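You operate a simulated robot arm through the tools that you are given. There is no shell and no other tool.

You run a simulated robot arm. Do the job below in one go: nothing can be reset, and whatever is moved stays where it is left.

JOB
Put the wound bobbin away in the free seat of the grey stand.
Fine: turn the free seat out from under the cover, free the winder latch, and turn the bobbin in under the cover at the end; the winder stays off.
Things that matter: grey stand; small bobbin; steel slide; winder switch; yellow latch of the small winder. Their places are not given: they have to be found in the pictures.

Only the result counts: the job must be done as asked and must still hold three seconds after the hand-in. Knocking over, shifting, dropping, spilling or breaking anything else fails it. Lids that push on must go on centred and level and be pressed home; caps that screw on are set level and turned clockwise until they are tight.

ROBOT AND FRAMES
A 7-joint arm with a two-finger parallel gripper, fixed in place. Base frame: the origin is at the foot of the arm, x ahead of it, y to its left, z up; the work surface is at about z = 6. Readings come in mm, degrees, newtons and seconds.
With the tool pointing down near the work surface it reaches from about 240 to 620 mm from the base axis. Its first joint turns from -66.0 to 66.0 degrees. Payload 2.6 kg.
The TCP is the grasp point between the finger pads, 30 mm short of the fingertips. In the tool frame z runs along the fingers and y along their closing line. Largest opening 94 mm; finger width 28, thickness 10; the body of the gripper, 50 by 96 mm, starts 55 mm behind the TCP.
Orientation is that of the tool frame in the base frame, as a unit quaternion [x, y, z, w]. With the fingers straight down and closing along the base's y, the tool's x points along the base's -x, its y along +y and its z along -z.

CONTROLS
- The arm moves only by the tool jog_arm. Its argument "commands" is a list of rows, each an object (a shift or turn left out is 0, a gripper value left out holds the last) with "offset": the shift along the tool's x, y, z in mm, a list of three; "delta_rot": the turn, a rotation vector about the tool's x, y, z in degrees, a list of three; "fingers": the opening in per cent of the stroke, from 0 (shut) to 100 (fully open). In form: [{"offset": [dx, dy, dz], "delta_rot": [rx, ry, rz], "fingers": fingers}, ...]. A call has 1 to 20 rows; each row shifts and turns the commanded pose from where the row before left it, along the tool's axes as they then stand. A row lasts 0.2 s, in which the tool goes at most 50 mm and 8.6 degrees; a call with a longer step from one row to the next is refused whole, and so is a gripper value outside its range. A pose out of reach is approached as far as the arm can. The call stops where the force on the tool passes 50 N (or 10 N more than at its start, if that is more) or the arm is blocked; 0.2 s more then pass. The fingers move at their own pace (about 72 mm/s each) and stop on an object; they squeeze with about 26 N. The grip force told is the motor's: it shows also when the fingers shut on nothing. Time passes only in rows, and 0.2 s behind the last, so rows that do not move let the fingers close. It gives the time, the measured TCP pose, the force on the tool (base axes), the opening and the grip force at its end, in the units of the frame above (readings bear some noise), with the torque about the TCP (base axes, N m) and any sound that the robot's microphone picked up.
- Cameras (640 x 400 px; columns grow to the right, rows downward): "scene" is fixed at [30.8, 448.7, 557.3]; the picture's right is [-0.83, -0.56, 0.00], its down [-0.35, 0.52, -0.78] and it looks along [0.44, -0.64, -0.63] (base axes); focal length 214 px, centre (320, 200). "wrist" rides on the gripper at [76, 14, -103] in the tool frame; the picture's right is [-0.18, 0.98, 0.00], its down [-0.75, -0.14, -0.64] and it looks along [-0.63, -0.12, 0.77] (tool axes); focal length 243 px, centre (320, 200).
- grab_frame(camera): a new picture of that camera. No time passes.
- measure_at(camera, pixels): for up to 12 pixels [column, row] of the newest picture of that camera ("zoom" is the newest enlarged one), the place [x, y, z] in the base frame of the surface seen there, good to about 2 mm, but the place of the scene camera against the robot may be out by one fixed shift of up to 18 mm in any direction. No time passes.
- zoom(camera, box): a new picture of the part [left, top, right, bottom] of that camera's present view, enlarged. No time passes.
- sign_off(): hands the job in; it is judged then, once.

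Leave the gripper open and the arm clear of the work at the hand-in unless told otherwise.

The tools are called after "Emit:" as a command line: name --argument value ..., lists and objects as JSON in quotes. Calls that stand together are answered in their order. jog_arm: Moves the arm, as the interface text tells. Its arguments: {"type":"object","properties":{"commands":{"type":"array","items":{"type":"object","properties":{"offset":{"type":"array","items":{"type":"number"}},"delta_rot":{"type":"array","items":{"type":"number"}},"fingers":{"type":"number"}}}}},"required":["commands"]} The other tools are called the same way: grab_frame (camera) takes a picture; measure_at (camera, pixels) gives the place of the surface under pixels of a picture; zoom (camera, box) takes an enlarged picture of a part of a camera's view; sign_off () hands the job in.

At the start:

```text
time: 0.0
tool_pos: [328.6, 151.4, 381.0]
ee_rot: [0.0, 1.0, 0.0, -0.001]
contact_force: [-0.1, 0.0, -0.3]
torque: [-0.01, 0.02, 0.0]
gripper_width: 94.0
finger_force: 0.1
```

scene: 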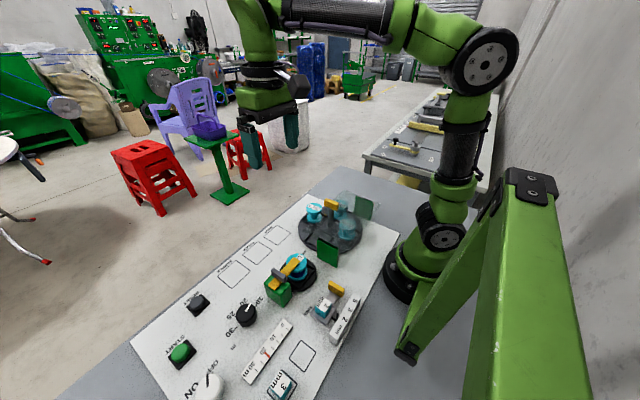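
wrist: 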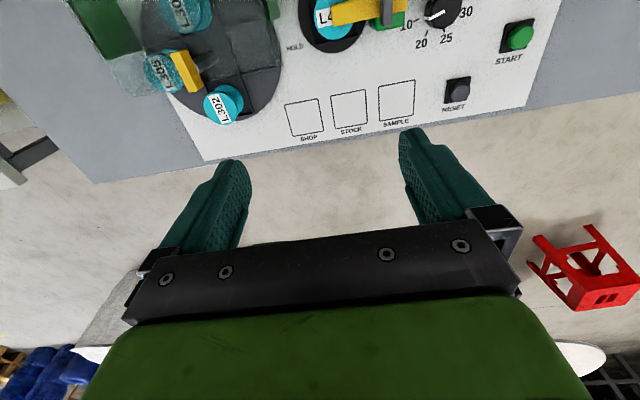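

I see a panel with a turntable stand (grey disc), a small winder with a yellow latch, knobs and a switch. I'll enlarge the scene view around the panel.

Emit:
zoom --camera "scene" --box '[280, 180, 400, 255]'

Emit:
zoom --camera "scene" --box '[220, 235, 380, 335]'

Emit:
zoom --camera "scene" --box '[140, 280, 340, 400]'

Emit:
zoom --camera "wrist" --box '[60, 0, 420, 180]'

```text
5.33 times, centred on (340, 218) of scene
```

zoom: 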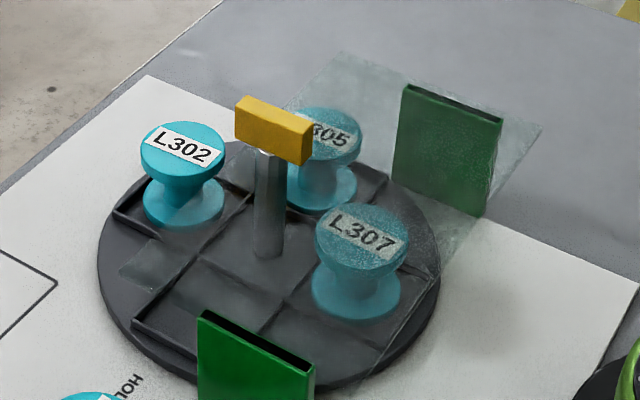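

```text
4.00 times, centred on (300, 285) of scene
```

zoom: 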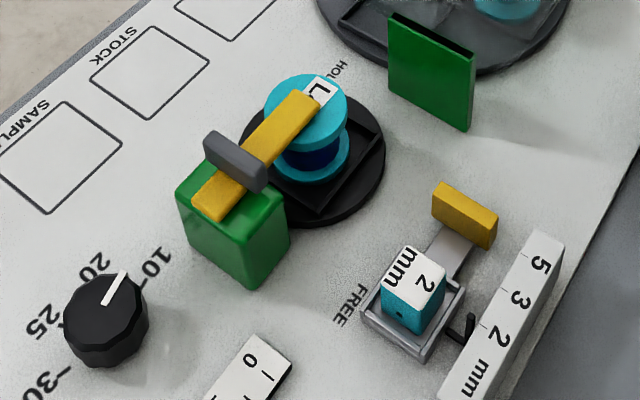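

```text
3.20 times, centred on (240, 340) of scene
```

zoom: 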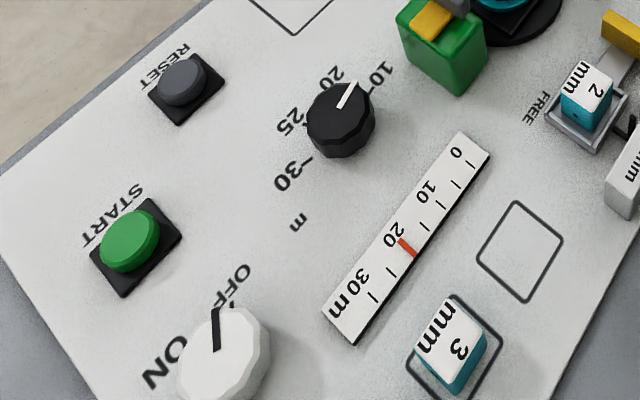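

```text
1.78 times, centred on (240, 90) of wrist
```

zoom: 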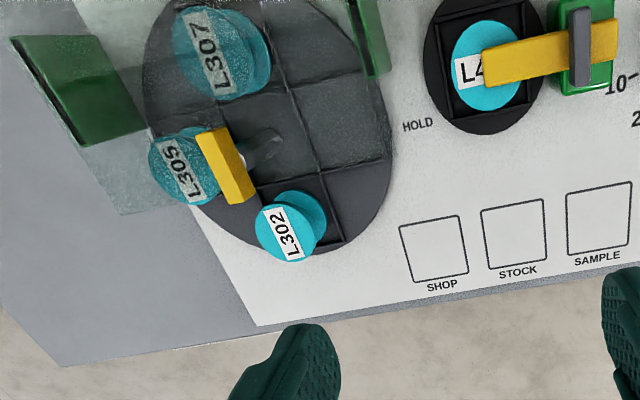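

I'll measure the main parts in the scene view: the latch, bobbin, stand parts, cover, slide and switch. The same parts in the wrist view come next, to see how far off the scene camera is.

Emit:
grab_frame --camera "scene"

Emit:
measure_at --camera "scene" --pixels '[[314, 207], [331, 204], [328, 245], [364, 205], [349, 222], [304, 257], [290, 265], [279, 290], [336, 288], [322, 306], [210, 380], [329, 229]]'

Emit:
measure_at --camera "wrist" --pixels '[[222, 103], [187, 72], [165, 72], [185, 12], [100, 30], [325, 17], [370, 8], [388, 10], [441, 14], [519, 35], [458, 88], [230, 85]]'

```text
taken
```

scene: 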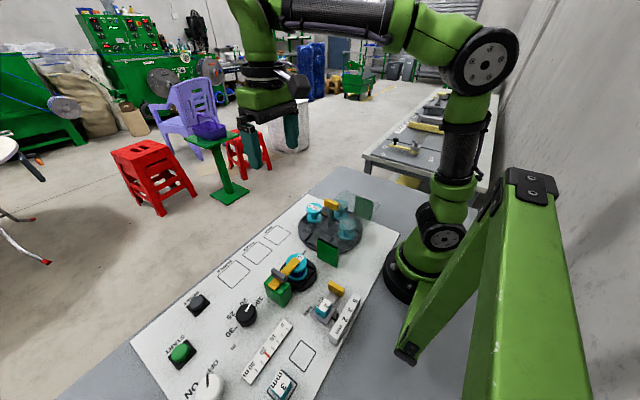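

```text
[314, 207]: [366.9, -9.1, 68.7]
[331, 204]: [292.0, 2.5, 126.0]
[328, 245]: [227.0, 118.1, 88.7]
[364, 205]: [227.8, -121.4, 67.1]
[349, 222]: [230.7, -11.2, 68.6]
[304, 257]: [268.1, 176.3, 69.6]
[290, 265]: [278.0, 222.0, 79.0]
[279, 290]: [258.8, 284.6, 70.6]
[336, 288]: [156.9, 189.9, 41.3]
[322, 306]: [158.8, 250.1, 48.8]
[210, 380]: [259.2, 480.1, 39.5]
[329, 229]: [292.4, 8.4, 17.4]
```

```text
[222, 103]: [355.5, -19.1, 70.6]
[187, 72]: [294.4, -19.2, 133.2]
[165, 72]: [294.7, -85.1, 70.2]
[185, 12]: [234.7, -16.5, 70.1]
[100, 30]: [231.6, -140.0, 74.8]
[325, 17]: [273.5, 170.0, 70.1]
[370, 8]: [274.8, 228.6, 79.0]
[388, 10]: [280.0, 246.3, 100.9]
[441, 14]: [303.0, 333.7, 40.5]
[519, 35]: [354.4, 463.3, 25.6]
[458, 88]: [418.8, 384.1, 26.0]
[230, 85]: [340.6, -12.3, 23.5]
```

The stand's seats lie about 62 mm from its centre near (293, -18), with the yellow handle on top. The winder bobbin is near (272, 173). I'll move the arm over toward the stand at height and tilt the tool 39° so the wrist camera looks straight down.

Emit:
jog_arm --commands '[{"offset": [0, -25, 0]}, {"offset": [0, -25, 0]}, {"offset": [0, -25, 0]}, {"offset": [0, -25, 0], "delta_rot": [0, 7.8, 0]}, {"delta_rot": [0, 7.8, 0]}, {"delta_rot": [0, 7.8, 0]}, {"delta_rot": [0, 7.8, 0]}, {"delta_rot": [0, 7.8, 0]}, {}, {}]'

Emit:
grab_frame --camera "wrist"

```text
time: 2.2
tool_pos: [306.2, 50.0, 338.8]
ee_rot: [0.0, 0.956, 0.001, -0.295]
contact_force: [-0.4, 0.1, 0.1]
torque: [-0.04, 0.0, -0.01]
gripper_width: 94.1
finger_force: 0.1
out of reach, approached as far as the arm can: row 7, 8
```

```text
taken
```

wrist: 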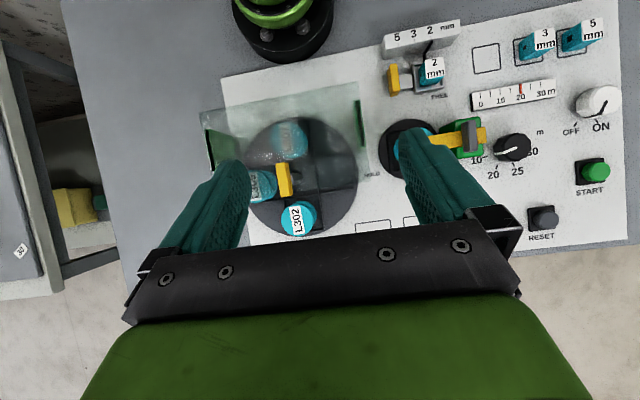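

Good overhead view. I'll enlarge the stand and the winder with the slide.

Emit:
zoom --camera "wrist" --box '[190, 70, 390, 250]'

Emit:
zoom --camera "wrist" --box '[360, 10, 620, 190]'

Emit:
zoom --camera "wrist" --box '[370, 10, 470, 110]'

Emit:
measure_at --camera "wrist" --pixels '[[393, 80], [430, 66], [425, 50], [438, 94], [325, 160], [300, 100], [215, 150], [361, 125], [215, 120], [250, 98], [345, 90], [284, 180]]'

```text
2.22 times, centred on (290, 160) of wrist
```

zoom: 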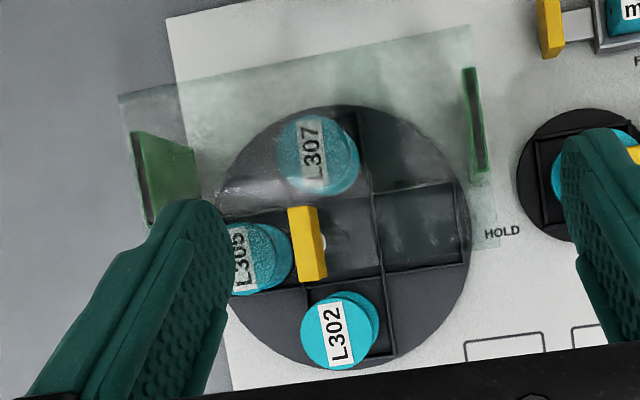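

```text
2.22 times, centred on (490, 100) of wrist
```

zoom: 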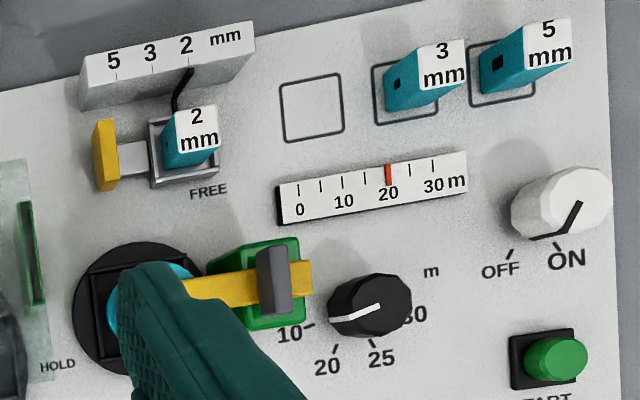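

```text
4.00 times, centred on (420, 60) of wrist
```

zoom: 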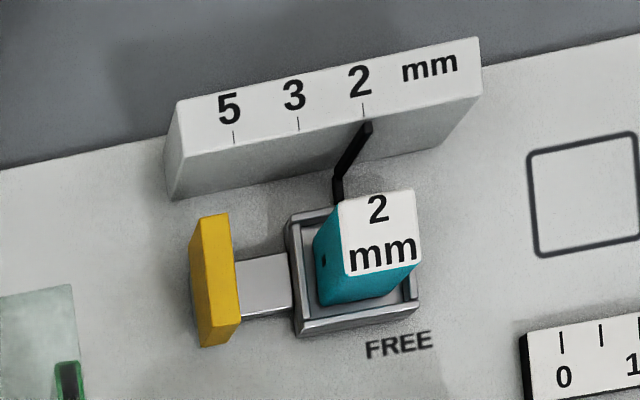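

```text
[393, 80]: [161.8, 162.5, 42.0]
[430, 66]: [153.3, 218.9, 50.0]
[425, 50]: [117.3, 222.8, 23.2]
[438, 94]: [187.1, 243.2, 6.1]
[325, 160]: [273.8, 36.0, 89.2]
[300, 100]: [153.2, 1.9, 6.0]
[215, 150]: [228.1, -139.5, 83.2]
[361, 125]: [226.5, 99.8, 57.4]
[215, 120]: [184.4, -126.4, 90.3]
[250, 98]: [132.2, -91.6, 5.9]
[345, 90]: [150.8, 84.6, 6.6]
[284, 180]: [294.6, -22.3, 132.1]
```

The latch is a yellow bar on the green block with a grey fin handle, and its two labels are HOLD and FREE. I'll shift the camera along +y so the fingers clear the winder, then look closer.

Emit:
jog_arm --commands '[{"offset": [0, 30, 0]}, {"offset": [0, 30, 0]}, {"offset": [0, 30, 0]}, {"offset": [0, 30, 0]}, {"offset": [0, 20, 0]}, {}]'

Emit:
grab_frame --camera "wrist"

Emit:
zoom --camera "wrist" --box '[220, 70, 420, 195]'

Emit:
zoom --camera "wrist" --box '[60, 60, 260, 210]'

```text
time: 3.6
tool_pos: [307.8, 188.8, 339.5]
ee_rot: [0.0, 0.955, 0.001, -0.296]
contact_force: [-0.2, 0.3, 0.9]
torque: [-0.02, -0.04, -0.01]
gripper_width: 94.1
finger_force: 0.1
```

```text
taken
```

wrist: 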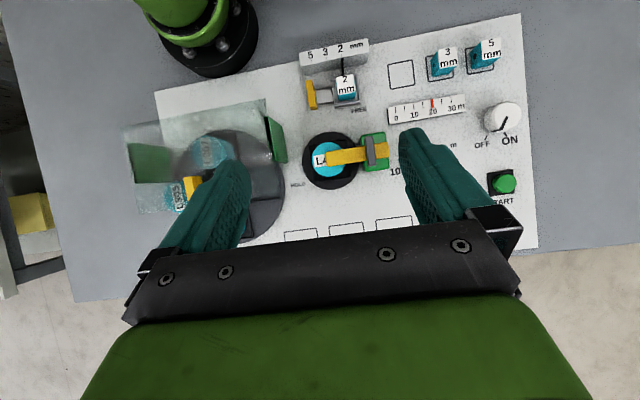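

```text
3.20 times, centred on (320, 132) of wrist
```

zoom: 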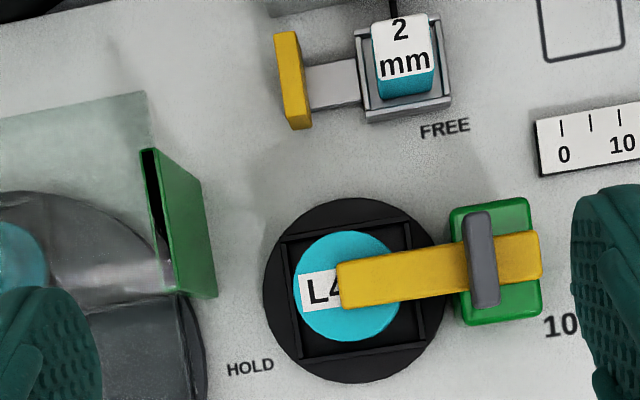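

```text
2.67 times, centred on (160, 135) of wrist
```

zoom: 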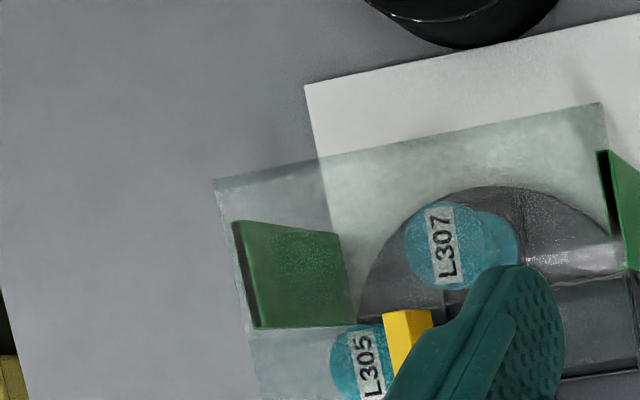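

The latch bar points from the green block toward HOLD over the bobbin, and FREE lies 90° round toward the robot. I'll enlarge once more and measure the latch, fin, block and bobbin.

Emit:
zoom --camera "wrist" --box '[280, 110, 400, 200]'

Emit:
measure_at --camera "wrist" --pixels '[[369, 137], [373, 164], [370, 150], [366, 138], [329, 158], [350, 156], [387, 150], [379, 135], [363, 137], [384, 166], [366, 167], [360, 112]]'

Emit:
measure_at --camera "wrist" --pixels '[[313, 160], [319, 148], [328, 144], [342, 146], [344, 169], [330, 175], [318, 170], [298, 183], [307, 188], [355, 181], [306, 140], [312, 94]]'

```text
4.44 times, centred on (340, 155) of wrist
```

zoom: 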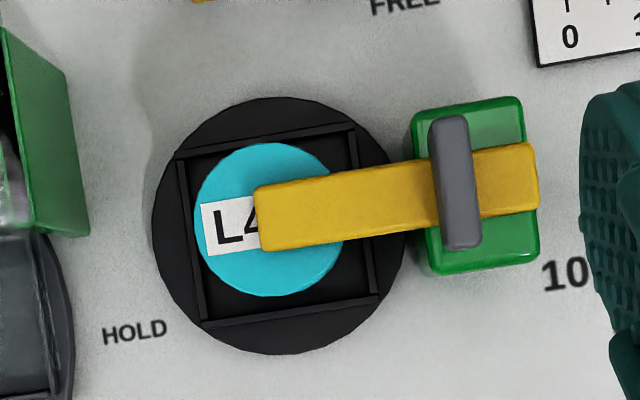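

```text
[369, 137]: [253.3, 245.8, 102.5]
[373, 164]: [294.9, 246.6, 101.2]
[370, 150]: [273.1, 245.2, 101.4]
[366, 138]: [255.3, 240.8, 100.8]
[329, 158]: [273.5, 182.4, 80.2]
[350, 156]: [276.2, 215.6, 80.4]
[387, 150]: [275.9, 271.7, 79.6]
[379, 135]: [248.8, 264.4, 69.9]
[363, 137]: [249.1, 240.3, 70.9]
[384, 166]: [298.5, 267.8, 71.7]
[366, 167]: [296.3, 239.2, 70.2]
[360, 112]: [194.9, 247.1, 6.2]
```

```text
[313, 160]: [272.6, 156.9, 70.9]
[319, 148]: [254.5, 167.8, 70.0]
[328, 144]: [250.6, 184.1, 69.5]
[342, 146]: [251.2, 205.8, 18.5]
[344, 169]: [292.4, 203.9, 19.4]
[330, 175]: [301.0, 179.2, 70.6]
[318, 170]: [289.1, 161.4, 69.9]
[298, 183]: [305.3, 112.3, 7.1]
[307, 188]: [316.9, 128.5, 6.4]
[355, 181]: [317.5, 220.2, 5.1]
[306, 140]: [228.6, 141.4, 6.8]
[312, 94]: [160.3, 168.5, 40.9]
```

Fin top centre is about (274, 245, 101), latch bar top is z≈80, and bobbin centre is about (276, 181) with a flange about 54 mm across. Next I'll move the camera over the stand to see the cover's edges.

Emit:
jog_arm --commands '[{"offset": [0, -40, 0]}, {"offset": [0, -40, 0]}, {"offset": [0, -40, 0]}, {"offset": [0, -40, 0]}, {"offset": [0, -40, 0]}, {}, {}]'

Emit:
grab_frame --camera "wrist"

Emit:
zoom --camera "wrist" --box '[220, 70, 420, 195]'

Emit:
zoom --camera "wrist" --box '[240, 110, 400, 210]'

```text
time: 5.2
tool_pos: [303.8, -12.0, 338.8]
ee_rot: [0.0, 0.955, 0.0, -0.296]
contact_force: [-0.2, -0.2, 0.3]
torque: [-0.04, 0.0, 0.0]
gripper_width: 94.1
finger_force: 0.0
```

```text
taken
```

wrist: 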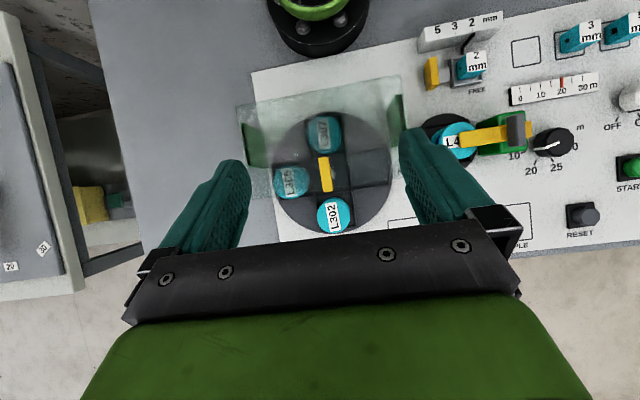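

```text
3.20 times, centred on (320, 132) of wrist
```

zoom: 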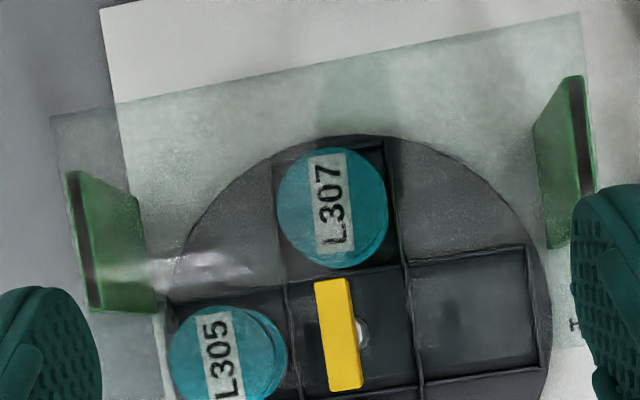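

```text
4.00 times, centred on (320, 160) of wrist
```

zoom: 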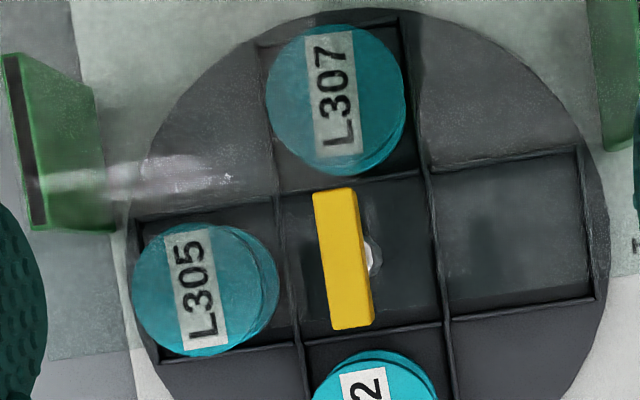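

The cover spans the left, right and rear seats, and only the front seat (L302) is open. I'll measure the handle bar, the free seat's corners, L302's edges and the cover's front edge.

Emit:
measure_at --camera "wrist" --pixels '[[322, 160], [326, 174], [329, 189], [319, 161], [332, 188], [260, 197], [268, 190], [258, 200], [390, 190], [372, 165], [366, 180], [333, 162]]'

Emit:
measure_at --camera "zoom" --pixels '[[440, 180], [580, 150], [595, 298], [450, 318], [515, 235], [300, 340], [443, 325], [290, 195], [372, 258], [380, 300], [480, 360], [130, 380]]'

Emit:
measure_at --camera "wrist" --pixels '[[332, 198], [331, 232], [317, 216], [347, 213], [332, 215], [352, 205], [352, 215], [306, 172], [276, 184], [292, 182], [324, 135], [300, 160]]'

```text
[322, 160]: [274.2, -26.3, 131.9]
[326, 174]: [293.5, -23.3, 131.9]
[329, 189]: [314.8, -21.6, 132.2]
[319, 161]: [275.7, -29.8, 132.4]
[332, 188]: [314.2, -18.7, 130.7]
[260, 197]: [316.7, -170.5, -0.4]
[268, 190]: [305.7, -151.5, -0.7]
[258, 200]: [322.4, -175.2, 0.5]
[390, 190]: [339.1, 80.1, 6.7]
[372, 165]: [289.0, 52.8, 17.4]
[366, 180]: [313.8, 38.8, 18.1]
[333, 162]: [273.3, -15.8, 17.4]
```

```text
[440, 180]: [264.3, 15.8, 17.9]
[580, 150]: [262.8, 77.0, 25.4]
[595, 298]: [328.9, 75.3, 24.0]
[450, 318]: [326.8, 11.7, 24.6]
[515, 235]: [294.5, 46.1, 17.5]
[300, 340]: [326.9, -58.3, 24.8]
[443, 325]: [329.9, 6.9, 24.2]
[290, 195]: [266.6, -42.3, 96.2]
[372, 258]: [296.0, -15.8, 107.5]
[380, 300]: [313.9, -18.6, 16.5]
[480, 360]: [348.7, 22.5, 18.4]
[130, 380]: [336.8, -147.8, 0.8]
```

```text
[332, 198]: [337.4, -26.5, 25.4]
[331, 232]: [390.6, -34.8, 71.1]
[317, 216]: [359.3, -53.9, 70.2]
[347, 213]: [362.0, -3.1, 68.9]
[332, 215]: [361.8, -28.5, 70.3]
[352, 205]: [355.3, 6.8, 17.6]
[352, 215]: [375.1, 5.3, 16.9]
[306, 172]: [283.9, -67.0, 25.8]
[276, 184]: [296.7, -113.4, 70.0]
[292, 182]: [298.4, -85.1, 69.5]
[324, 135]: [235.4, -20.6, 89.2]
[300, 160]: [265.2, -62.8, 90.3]
```

Handle bar centre is about (294.5, -23.5, top 132), with the bar along x and about 11–13 mm wide. The cover is at z≈90, so fingertips have to stay above about 95 near it. I'll straighten the tool and go above the handle, closing along y, stopping at TCP z≈180 to check.

Emit:
jog_arm --commands '[{"delta_rot": [0, -8, 0]}, {"delta_rot": [0, -8, 0]}, {"delta_rot": [0, -8, 0]}, {"delta_rot": [0, -8, 0]}, {"delta_rot": [0, -2.4, 0]}, {}, {"offset": [9.3, -11.5, 0]}, {"offset": [0, 0, 30]}, {"offset": [0, 0, 30]}, {"offset": [0, 0, 30]}, {"offset": [0, 0, 30]}, {"offset": [0, 0, 30]}, {}, {}]'

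Emit:
grab_frame --camera "wrist"

Emit:
grab_frame --camera "scene"

```text
time: 8.2
tool_pos: [298.1, -21.1, 187.5]
ee_rot: [0.001, 1.0, 0.0, 0.0]
contact_force: [0.7, 0.1, 0.0]
torque: [0.02, -0.01, 0.02]
gripper_width: 94.1
finger_force: 0.0
```

```text
taken
```

wrist: 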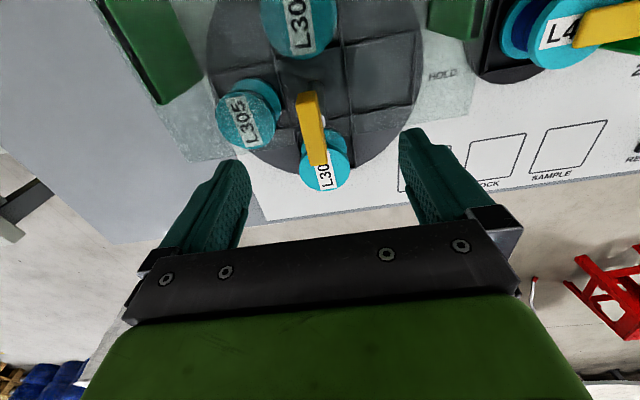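

```text
taken
```

scene: 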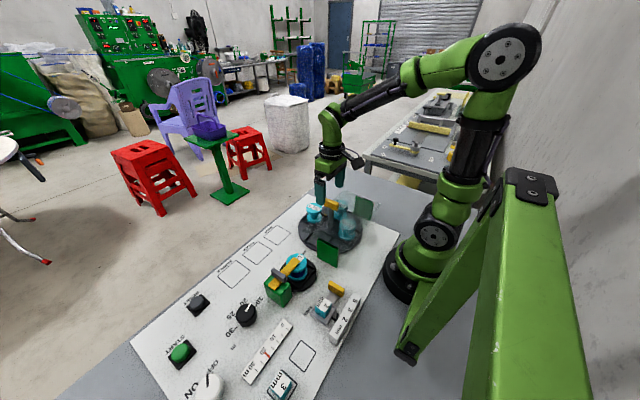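

The open fingers straddle the yellow bar as planned. I'll enlarge and measure it from here for a better fix.

Emit:
zoom --camera "wrist" --box '[200, 0, 440, 200]'

Emit:
measure_at --camera "wrist" --pixels '[[299, 93], [314, 92], [310, 164], [325, 164], [312, 130], [305, 94], [318, 162], [311, 110], [314, 148], [319, 105], [300, 100], [322, 130]]'

```text
2.00 times, centred on (320, 100) of wrist
```

zoom: 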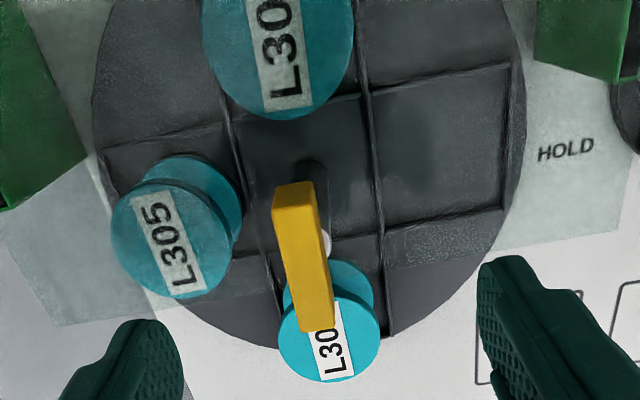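

```text
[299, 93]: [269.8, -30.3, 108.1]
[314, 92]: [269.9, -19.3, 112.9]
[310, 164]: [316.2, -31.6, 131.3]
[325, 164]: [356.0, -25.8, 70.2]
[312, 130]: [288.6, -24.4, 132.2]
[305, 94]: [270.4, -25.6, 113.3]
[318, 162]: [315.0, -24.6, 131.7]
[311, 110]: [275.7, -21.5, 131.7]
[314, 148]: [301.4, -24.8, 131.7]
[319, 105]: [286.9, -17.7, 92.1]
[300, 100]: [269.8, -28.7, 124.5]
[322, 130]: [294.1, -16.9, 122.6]
```

The bar spans x 270–317, y -31.5 to -17.5, z 108–132, so its centre is about (293.5, -24.3). I'll centre on it and lower to TCP z≈132, which puts the tips near 102, above the cover.

Emit:
jog_arm --commands '[{"offset": [4.6, -3.2, 15]}, {"offset": [0, 0, 20]}, {"offset": [0, 0, 20]}, {}, {}]'

Emit:
grab_frame --camera "wrist"

```text
time: 9.4
tool_pos: [293.2, -23.1, 132.4]
ee_rot: [0.001, 1.0, 0.0, 0.0]
contact_force: [-0.4, -1.3, -1.0]
torque: [-0.02, 0.02, 0.03]
gripper_width: 94.2
finger_force: 0.1
```

```text
taken
```

wrist: 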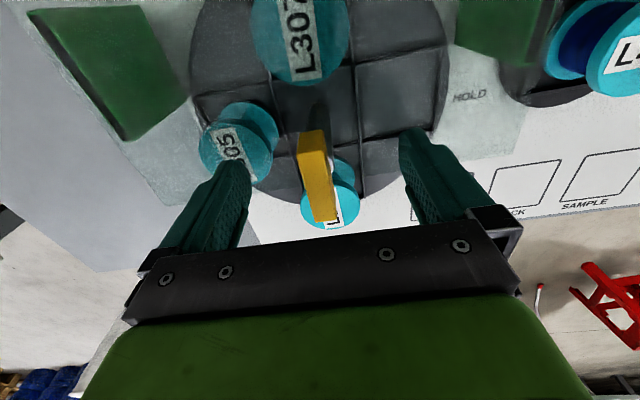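

The bar is between the fingers with no contact. I'll close on it now.

Emit:
jog_arm --commands '[{"fingers": 40}, {"fingers": 15}, {"fingers": 0}, {}, {}]'

```text
time: 10.6
tool_pos: [291.6, -24.6, 132.9]
ee_rot: [0.0, 1.0, -0.001, 0.0]
contact_force: [-1.4, -16.5, -1.0]
torque: [-0.45, 0.05, -0.08]
gripper_width: 19.7
finger_force: 45.7
```

Grip width 19.7 mm with a 16 N sideways force, so the bar sits a bit off centre or is slightly angled. I'll wait and relieve the y force with a small shift.

Emit:
jog_arm --commands '[{"offset": [0, -1, 0]}, {}, {}]'

Emit:
grab_frame --camera "wrist"

Emit:
zoom --camera "scene" --box '[270, 160, 400, 260]'

```text
time: 11.4
tool_pos: [292.9, -25.7, 132.5]
ee_rot: [0.0, 1.0, 0.001, -0.001]
contact_force: [0.5, -7.6, -15.9]
torque: [-0.32, -0.51, -0.02]
gripper_width: 19.3
finger_force: 45.5
```

```text
taken
```

wrist: 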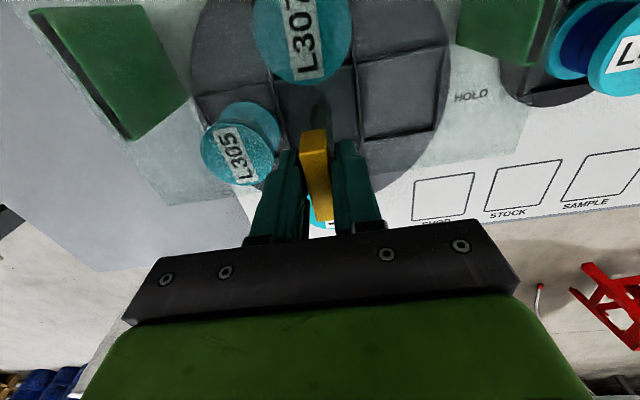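

```text
4.00 times, centred on (335, 210) of scene
```

zoom: 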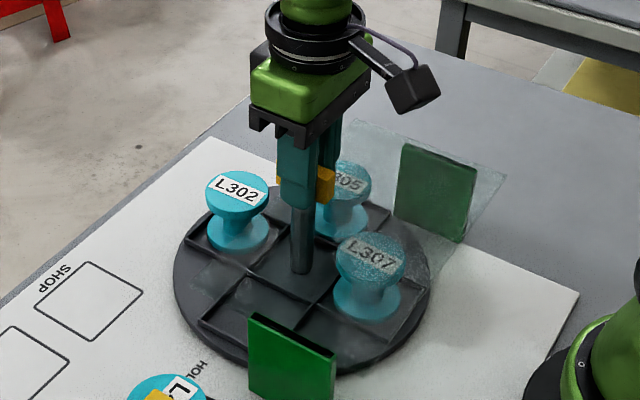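

The handle is held. I'll turn it clockwise (tool +z), starting with 20° in gentle steps to read forces.

Emit:
jog_arm --commands '[{"delta_rot": [0, 0, 4]}, {"delta_rot": [0, 0, 4]}, {"delta_rot": [0, 0, 4]}, {"delta_rot": [0, 0, 4]}, {"delta_rot": [0, 0, 4]}, {}]'

Emit:
zoom --camera "scene" --box '[270, 160, 400, 260]'

```text
time: 12.8
tool_pos: [292.8, -23.3, 132.3]
ee_rot: [0.175, 0.985, 0.001, -0.001]
contact_force: [4.1, 14.8, -25.8]
torque: [0.09, -0.6, 0.04]
gripper_width: 19.7
finger_force: 45.0
```

```text
4.00 times, centred on (335, 210) of scene
```

zoom: 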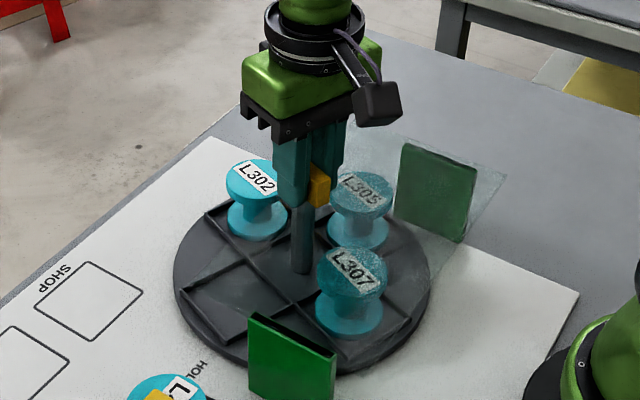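

The disc turned with the handle. Forces are modest, so I'll ease the sideways and vertical load slightly and turn on.

Emit:
jog_arm --commands '[{"offset": [0.3, 0.9, 0.8]}, {"delta_rot": [0, 0, 5]}, {"delta_rot": [0, 0, 5]}, {"delta_rot": [0, 0, 5]}, {"delta_rot": [0, 0, 5]}, {"delta_rot": [0, 0, 5]}, {}]'

```text
time: 14.4
tool_pos: [292.8, -23.1, 133.0]
ee_rot: [0.383, 0.924, 0.004, 0.001]
contact_force: [6.2, 32.3, 6.9]
torque: [0.43, -0.52, 0.1]
gripper_width: 19.6
finger_force: 45.3
```

Side force has grown to 32 N along +y. I'll shift 2 mm toward +y to relieve it and read again.

Emit:
jog_arm --commands '[{"offset": [0.7, 0.7, 0]}, {"offset": [0.7, 0.7, 0]}, {}]'

```text
time: 15.2
tool_pos: [293.3, -23.1, 132.8]
ee_rot: [0.382, 0.924, 0.001, 0.0]
contact_force: [21.6, 18.2, -4.8]
torque: [1.36, 0.26, 0.08]
gripper_width: 19.7
finger_force: 44.7
```

The remaining force lies along the closing line (+x, +y). I'll shift 1.5 mm along tool +y.

Emit:
jog_arm --commands '[{"offset": [0, 1.5, 0]}, {}]'

```text
time: 15.8
tool_pos: [292.8, -23.9, 133.0]
ee_rot: [0.382, 0.924, -0.001, 0.001]
contact_force: [19.4, 11.4, -10.6]
torque: [0.28, -0.63, 0.04]
gripper_width: 19.4
finger_force: 44.2
```

Lower now. I'll continue the clockwise turn by 25° with a small +x relief.

Emit:
jog_arm --commands '[{"offset": [-0.7, 0.9, 0]}, {"delta_rot": [0, 0, 5]}, {"delta_rot": [0, 0, 5]}, {"delta_rot": [0, 0, 5]}, {"delta_rot": [0, 0, 5]}, {"delta_rot": [0, 0, 5]}, {}]'

```text
time: 17.4
tool_pos: [293.5, -22.5, 131.5]
ee_rot: [0.574, 0.819, 0.001, -0.001]
contact_force: [-13.9, 8.3, 39.8]
torque: [0.3, 0.53, -0.05]
gripper_width: 19.8
finger_force: 44.6
```

Upward force is 40 N, so I'll raise 1 mm and read.

Emit:
jog_arm --commands '[{"offset": [0, 0, -0.8]}, {}]'

Emit:
zoom --camera "scene" --box '[270, 160, 400, 260]'

```text
time: 18.0
tool_pos: [294.4, -22.0, 132.3]
ee_rot: [0.574, 0.819, 0.0, 0.0]
contact_force: [-1.9, 8.8, 14.0]
torque: [0.73, 0.19, -0.03]
gripper_width: 19.4
finger_force: 45.6
```

```text
4.00 times, centred on (335, 210) of scene
```

zoom: 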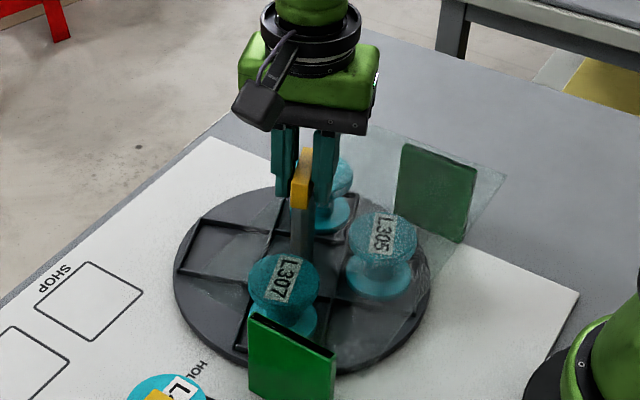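

Turned 70° and going smoothly. I'll do the last 20°.

Emit:
jog_arm --commands '[{"delta_rot": [0, 0, 4]}, {"delta_rot": [0, 0, 4]}, {"delta_rot": [0, 0, 4]}, {"delta_rot": [0, 0, 4]}, {"delta_rot": [0, 0, 4]}, {}, {}]'

Emit:
zoom --camera "scene" --box '[270, 160, 400, 260]'

Emit:
grab_frame --camera "wrist"

```text
time: 19.2
tool_pos: [295.3, -21.6, 133.0]
ee_rot: [0.697, 0.717, 0.001, 0.001]
contact_force: [3.0, 0.1, -3.7]
torque: [0.09, -0.01, -0.06]
gripper_width: 19.5
finger_force: 44.5
stopped in row 5: the force on the tool passed its limit at 51 N (the readings are from after the stop); the commanded pose is now the measured one
```

```text
4.00 times, centred on (335, 210) of scene
```

zoom: 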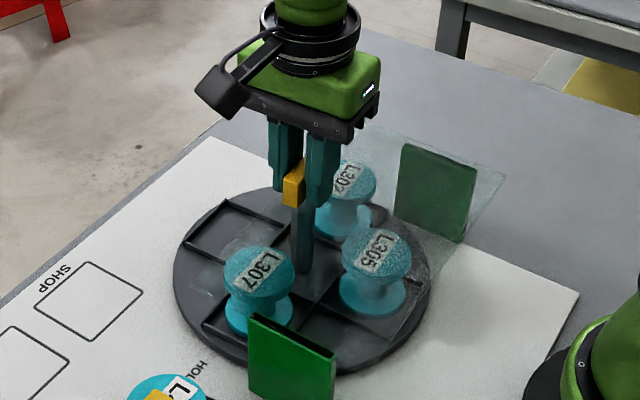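

```text
taken
```

wrist: 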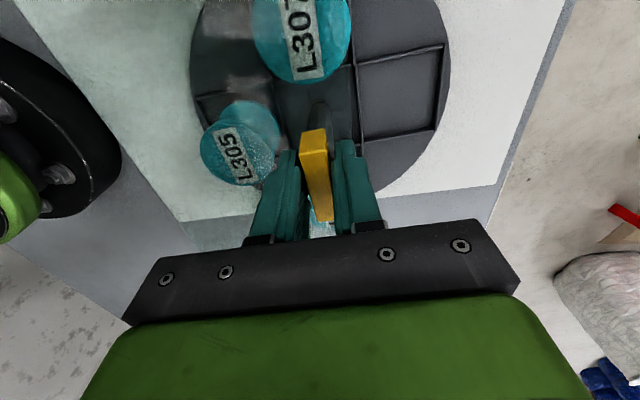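

It's at 88.4° and forces have reset to near zero. I'll add the last 1.6°, then open and rise.

Emit:
jog_arm --commands '[{"delta_rot": [0, 0, 1.6]}, {}, {}]'

```text
time: 20.0
tool_pos: [294.9, -23.1, 133.6]
ee_rot: [0.706, 0.708, 0.0, 0.002]
contact_force: [14.2, -5.3, -29.3]
torque: [0.64, -0.27, -0.03]
gripper_width: 19.6
finger_force: 45.4
```

Now at 90°. I'll open and rise.

Emit:
jog_arm --commands '[{"fingers": 30}, {"fingers": 60}, {"fingers": 60}, {"offset": [0, 0, -25]}, {"offset": [0, 0, -35]}, {"offset": [0, 0, -35]}, {"offset": [0, 0, -35]}, {}]'

Emit:
grab_frame --camera "wrist"

Emit:
zoom --camera "scene" --box '[270, 160, 400, 260]'

```text
time: 21.8
tool_pos: [293.5, -23.4, 262.5]
ee_rot: [0.706, 0.708, 0.002, 0.002]
contact_force: [0.1, 0.8, -0.8]
torque: [0.0, 0.01, 0.02]
gripper_width: 56.4
finger_force: 0.0
```

```text
taken
```

wrist: 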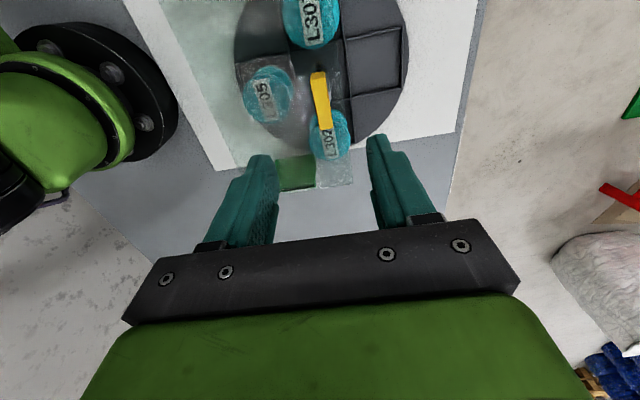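

```text
4.00 times, centred on (335, 210) of scene
```

zoom: 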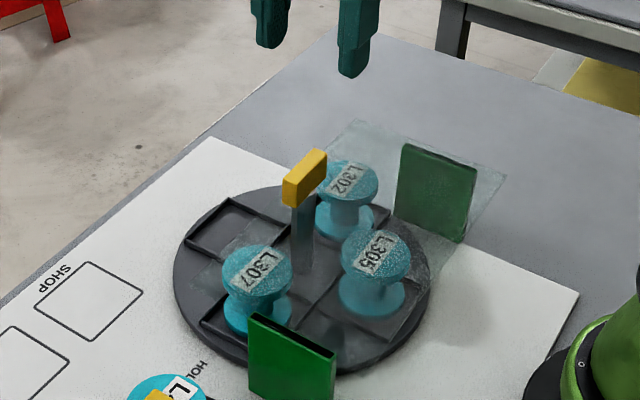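

The free seat is now out in front, clear of the cover. I'll zoom and measure its walls.

Emit:
zoom --camera "wrist" --box '[230, 0, 430, 125]'

```text
3.20 times, centred on (330, 62) of wrist
```

zoom: 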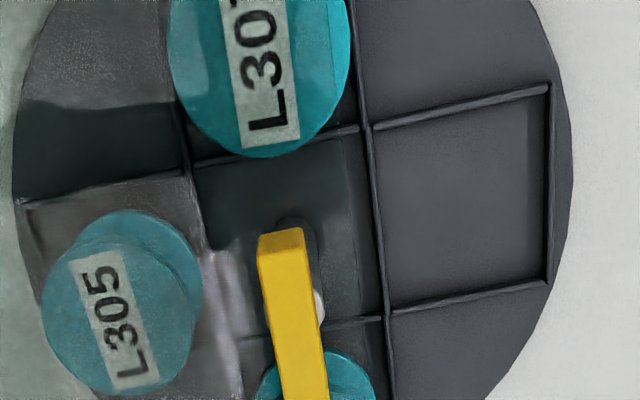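

Emit:
measure_at --camera "zoom" --pixels '[[371, 127], [545, 90], [546, 280], [388, 312], [455, 108], [470, 296], [380, 220], [549, 190], [460, 205], [292, 250], [303, 390], [280, 240]]'

```text
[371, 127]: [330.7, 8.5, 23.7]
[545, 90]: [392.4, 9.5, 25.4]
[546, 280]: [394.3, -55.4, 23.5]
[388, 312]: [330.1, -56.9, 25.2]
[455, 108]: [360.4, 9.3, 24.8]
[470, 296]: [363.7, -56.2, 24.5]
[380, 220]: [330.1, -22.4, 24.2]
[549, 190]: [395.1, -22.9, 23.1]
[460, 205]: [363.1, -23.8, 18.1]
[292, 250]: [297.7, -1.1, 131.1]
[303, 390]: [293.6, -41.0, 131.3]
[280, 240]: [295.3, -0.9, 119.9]
```

Seat centre is about (362.4, -23.7), floor z≈17.5, wall tops z≈25. Next is the latch. I'll turn the gripper back 90° so it closes along y, then travel high to above the fin at (274, 245).

Emit:
jog_arm --commands '[{"delta_rot": [0, 0, -8.2], "fingers": 60}, {"delta_rot": [0, 0, -8.2]}, {"delta_rot": [0, 0, -8.2]}, {"delta_rot": [0, 0, -8.2]}, {"delta_rot": [0, 0, -8.2]}, {"delta_rot": [0, 0, -8.2]}, {"delta_rot": [0, 0, -8.2]}, {"delta_rot": [0, 0, -8.2]}, {"delta_rot": [0, 0, -8.2]}, {"delta_rot": [0, 0, -8.2]}, {"delta_rot": [0, 0, -8]}, {"offset": [5, 40, 0]}, {"offset": [5, 40, 0]}, {"offset": [5, 40, 0]}, {"offset": [4.5, 40, 0]}, {"offset": [0, 40, 0]}, {"offset": [0, 40, 0]}, {"offset": [0, 28.5, 0]}, {}, {}]'

Emit:
grab_frame --camera "wrist"

```text
time: 26.0
tool_pos: [274.0, 246.7, 259.3]
ee_rot: [-0.001, 1.0, 0.0, 0.002]
contact_force: [-0.6, 0.2, 0.1]
torque: [0.02, 0.03, 0.01]
gripper_width: 56.3
finger_force: 0.0
```

```text
taken
```

wrist: 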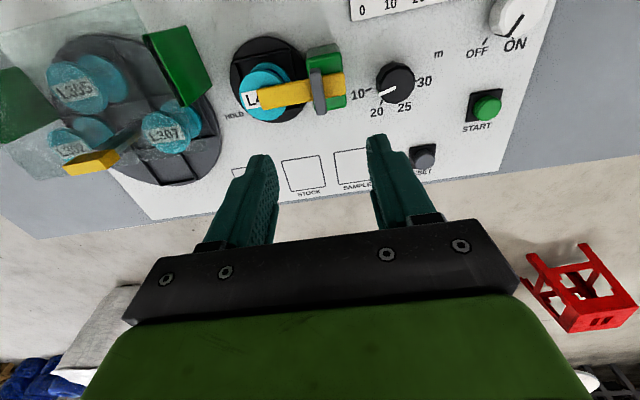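

I'm above the latch. I'll zoom in to check the fin's shape and position.

Emit:
zoom --camera "wrist" --box '[220, 20, 380, 130]'

Emit:
zoom --camera "scene" --box '[260, 245, 330, 310]'

Emit:
measure_at --camera "wrist" --pixels '[[311, 72], [320, 72], [317, 105], [324, 110], [312, 90], [316, 75], [319, 107], [343, 95], [300, 92], [325, 50], [341, 52], [260, 95]]'

```text
3.64 times, centred on (300, 75) of wrist
```

zoom: 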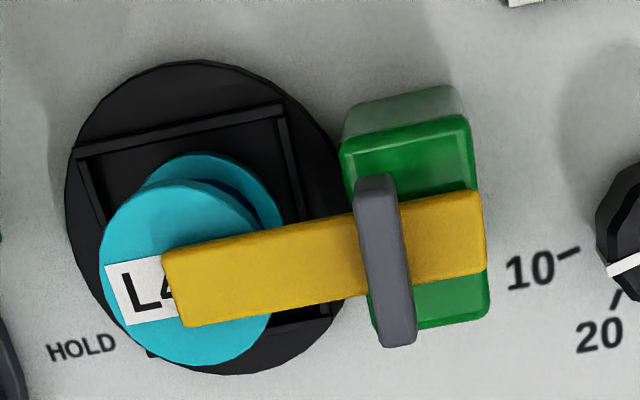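

```text
6.15 times, centred on (295, 278) of scene
```

zoom: 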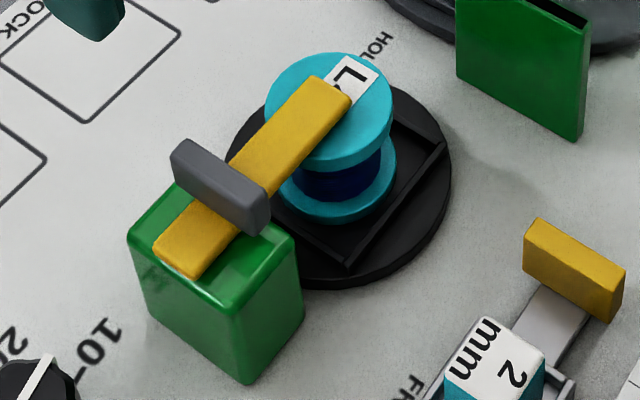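

```text
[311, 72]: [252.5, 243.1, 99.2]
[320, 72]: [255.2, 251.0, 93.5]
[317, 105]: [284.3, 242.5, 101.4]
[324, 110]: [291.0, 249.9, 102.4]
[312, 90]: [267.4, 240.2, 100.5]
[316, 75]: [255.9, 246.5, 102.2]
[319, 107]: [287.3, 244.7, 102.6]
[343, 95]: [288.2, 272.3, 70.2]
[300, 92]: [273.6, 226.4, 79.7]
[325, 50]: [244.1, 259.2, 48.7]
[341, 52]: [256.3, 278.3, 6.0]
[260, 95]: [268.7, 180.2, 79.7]
```

Fin spans x 252–292, y 241–250.5, z about 80–102. I'll centre at (273, 246) and lower to TCP z≈114, tips near 84, just above the latch bar. Then close.

Emit:
jog_arm --commands '[{"offset": [1, -0.7, 40]}, {"offset": [0, 0, 40]}, {"offset": [0, 0, 35]}, {"offset": [0, 0, 25]}, {}, {}]'

Emit:
grab_frame --camera "wrist"

Emit:
zoom --camera "scene" --box '[240, 225, 340, 310]'

```text
time: 27.4
tool_pos: [274.2, 245.6, 121.6]
ee_rot: [-0.001, 1.0, 0.0, 0.001]
contact_force: [0.8, -0.4, -0.2]
torque: [0.03, -0.01, 0.01]
gripper_width: 56.4
finger_force: 0.1
```

```text
taken
```

wrist: 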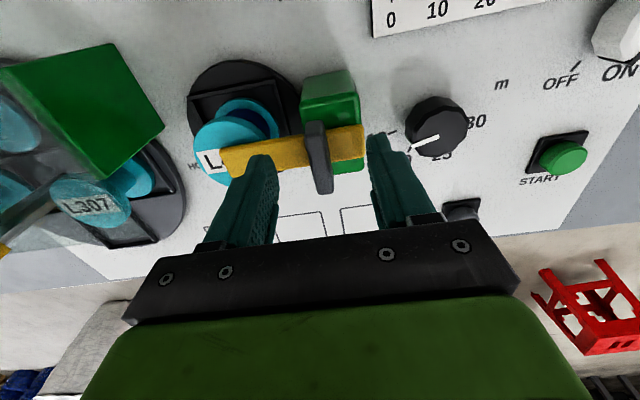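

```text
4.71 times, centred on (290, 268) of scene
```

zoom: 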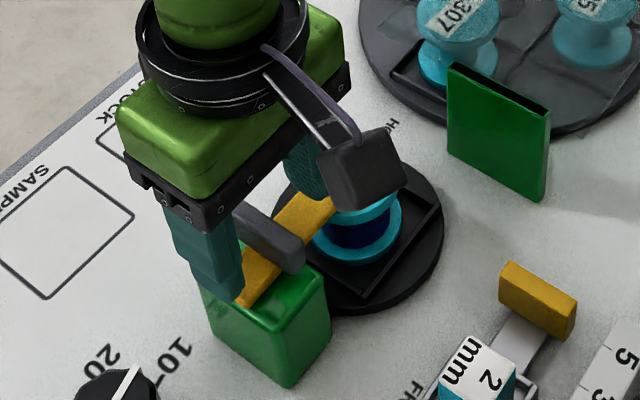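

Aligned with the fin. I'll lower 7 mm more and close.

Emit:
jog_arm --commands '[{"offset": [0, 0, 7]}, {"fingers": 30}, {"fingers": 10}, {"fingers": 0}, {}, {}]'

```text
time: 28.8
tool_pos: [273.5, 244.8, 115.0]
ee_rot: [-0.001, 1.0, -0.001, 0.001]
contact_force: [-0.5, -6.3, 0.4]
torque: [-0.02, 0.24, -0.11]
gripper_width: 11.8
finger_force: 45.1
```

Gripped the fin (11.8 mm). I'll try turning clockwise 8° to feel how it moves.

Emit:
jog_arm --commands '[{"delta_rot": [0, 0, 4]}, {"delta_rot": [0, 0, 4]}, {}]'

Emit:
zoom --camera "scene" --box '[240, 225, 340, 310]'

```text
time: 29.6
tool_pos: [273.1, 244.9, 115.0]
ee_rot: [0.071, 0.997, -0.001, 0.001]
contact_force: [-16.0, -19.0, 26.2]
torque: [-0.46, -0.57, -0.04]
gripper_width: 11.8
finger_force: 44.9
```

```text
4.71 times, centred on (290, 268) of scene
```

zoom: 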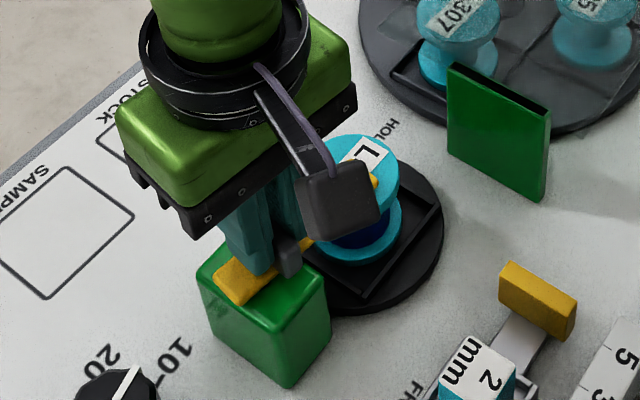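

The latch is turning: the tip moved and the bobbin label shows more. Forces point to -x, so the pivot is a bit behind the fin at higher y. I'll follow a small arc, 0.6 mm per 4°, and relieve the preload.

Emit:
jog_arm --commands '[{"offset": [1.2, -0.8, -0.5]}, {"offset": [0.6, 0, 0], "delta_rot": [0, 0, 4]}, {"offset": [0.6, 0, 0], "delta_rot": [0, 0, 4]}, {"offset": [0.6, 0, 0], "delta_rot": [0, 0, 4]}, {}]'

```text
time: 30.8
tool_pos: [273.4, 245.5, 115.0]
ee_rot: [0.173, 0.985, 0.001, 0.003]
contact_force: [21.5, -0.4, -12.9]
torque: [0.21, 0.65, 0.02]
gripper_width: 11.7
finger_force: 44.9
```

Over-compensated, so the pivot is close to the fin. I'll back off 1.5 mm in +x and turn 25° more in place.

Emit:
jog_arm --commands '[{"offset": [-1.4, 0.5, 0.3]}, {"delta_rot": [0, 0, 5]}, {"delta_rot": [0, 0, 5]}, {"delta_rot": [0, 0, 5]}, {"delta_rot": [0, 0, 5]}, {"delta_rot": [0, 0, 5]}, {}]'

Emit:
zoom --camera "scene" --box '[240, 225, 340, 310]'

```text
time: 32.4
tool_pos: [274.2, 246.3, 117.1]
ee_rot: [0.381, 0.925, 0.003, 0.003]
contact_force: [26.3, 14.0, -32.3]
torque: [-0.63, -0.72, 0.06]
gripper_width: 11.7
finger_force: 45.1
```

```text
4.71 times, centred on (290, 268) of scene
```

zoom: 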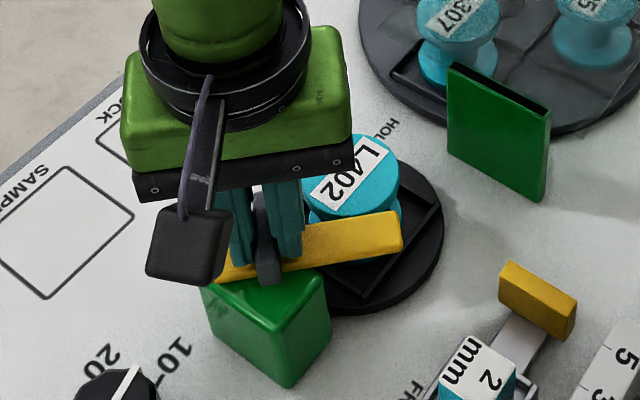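

Latch is halfway at 45°. I'll relieve the forces and turn 25° more.

Emit:
jog_arm --commands '[{"offset": [-0.7, 2.0, 1.2]}, {"delta_rot": [0, 0, 5]}, {"delta_rot": [0, 0, 5]}, {"delta_rot": [0, 0, 5]}, {"delta_rot": [0, 0, 5]}, {"delta_rot": [0, 0, 5]}, {}]'

```text
time: 34.0
tool_pos: [273.9, 245.6, 116.7]
ee_rot: [0.573, 0.819, 0.002, 0.001]
contact_force: [9.6, 10.4, -2.0]
torque: [-0.99, -0.33, 0.01]
gripper_width: 11.7
finger_force: 45.2
```

Forces are low. The last 20° come next.

Emit:
jog_arm --commands '[{"offset": [0, 1, 0], "delta_rot": [0, 0, 4]}, {"delta_rot": [0, 0, 4]}, {"delta_rot": [0, 0, 4]}, {"delta_rot": [0, 0, 4]}, {"delta_rot": [0, 0, 4]}, {}]'

Emit:
zoom --camera "scene" --box '[240, 225, 340, 310]'

```text
time: 35.4
tool_pos: [275.9, 247.5, 113.9]
ee_rot: [0.707, 0.707, 0.001, 0.0]
contact_force: [-17.9, -6.2, 40.7]
torque: [0.24, 0.56, -0.03]
gripper_width: 11.9
finger_force: 44.5
```

```text
4.71 times, centred on (290, 268) of scene
```

zoom: 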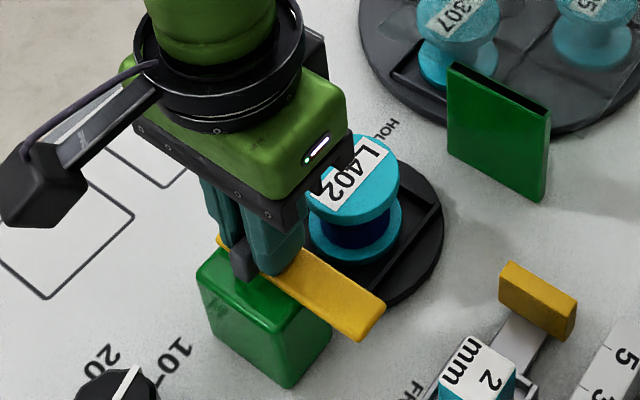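

The latch points at FREE and the bobbin (L402) is clear. I'll relieve the load, open and rise.

Emit:
jog_arm --commands '[{"offset": [0, -1, -1]}, {"fingers": 20}, {"fingers": 40}, {"fingers": 40}, {"offset": [0, 0, -25]}, {"offset": [0, 0, -40]}, {"offset": [0, 0, -40]}, {"offset": [0, 0, -30]}, {}]'

Emit:
grab_frame --camera "wrist"

Emit:
zoom --camera "scene" --box '[240, 225, 360, 320]'

```text
time: 37.4
tool_pos: [272.7, 245.5, 252.2]
ee_rot: [0.706, 0.708, 0.001, 0.001]
contact_force: [-1.1, -0.6, 0.3]
torque: [-0.05, 0.01, -0.04]
gripper_width: 37.5
finger_force: 0.1
```

```text
taken
```

wrist: 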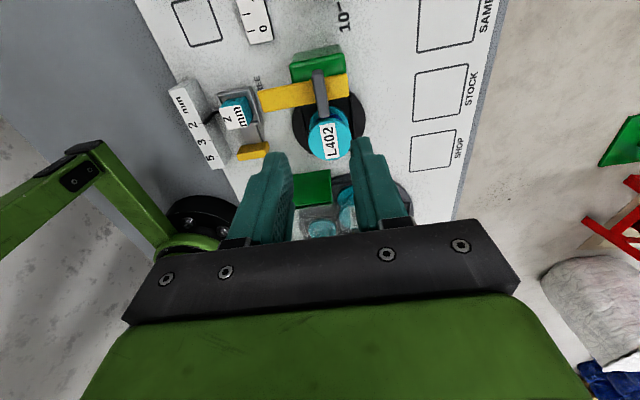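

```text
4.21 times, centred on (300, 272) of scene
```

zoom: 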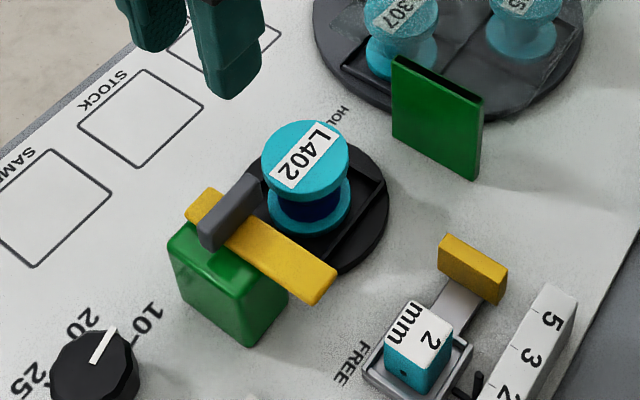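

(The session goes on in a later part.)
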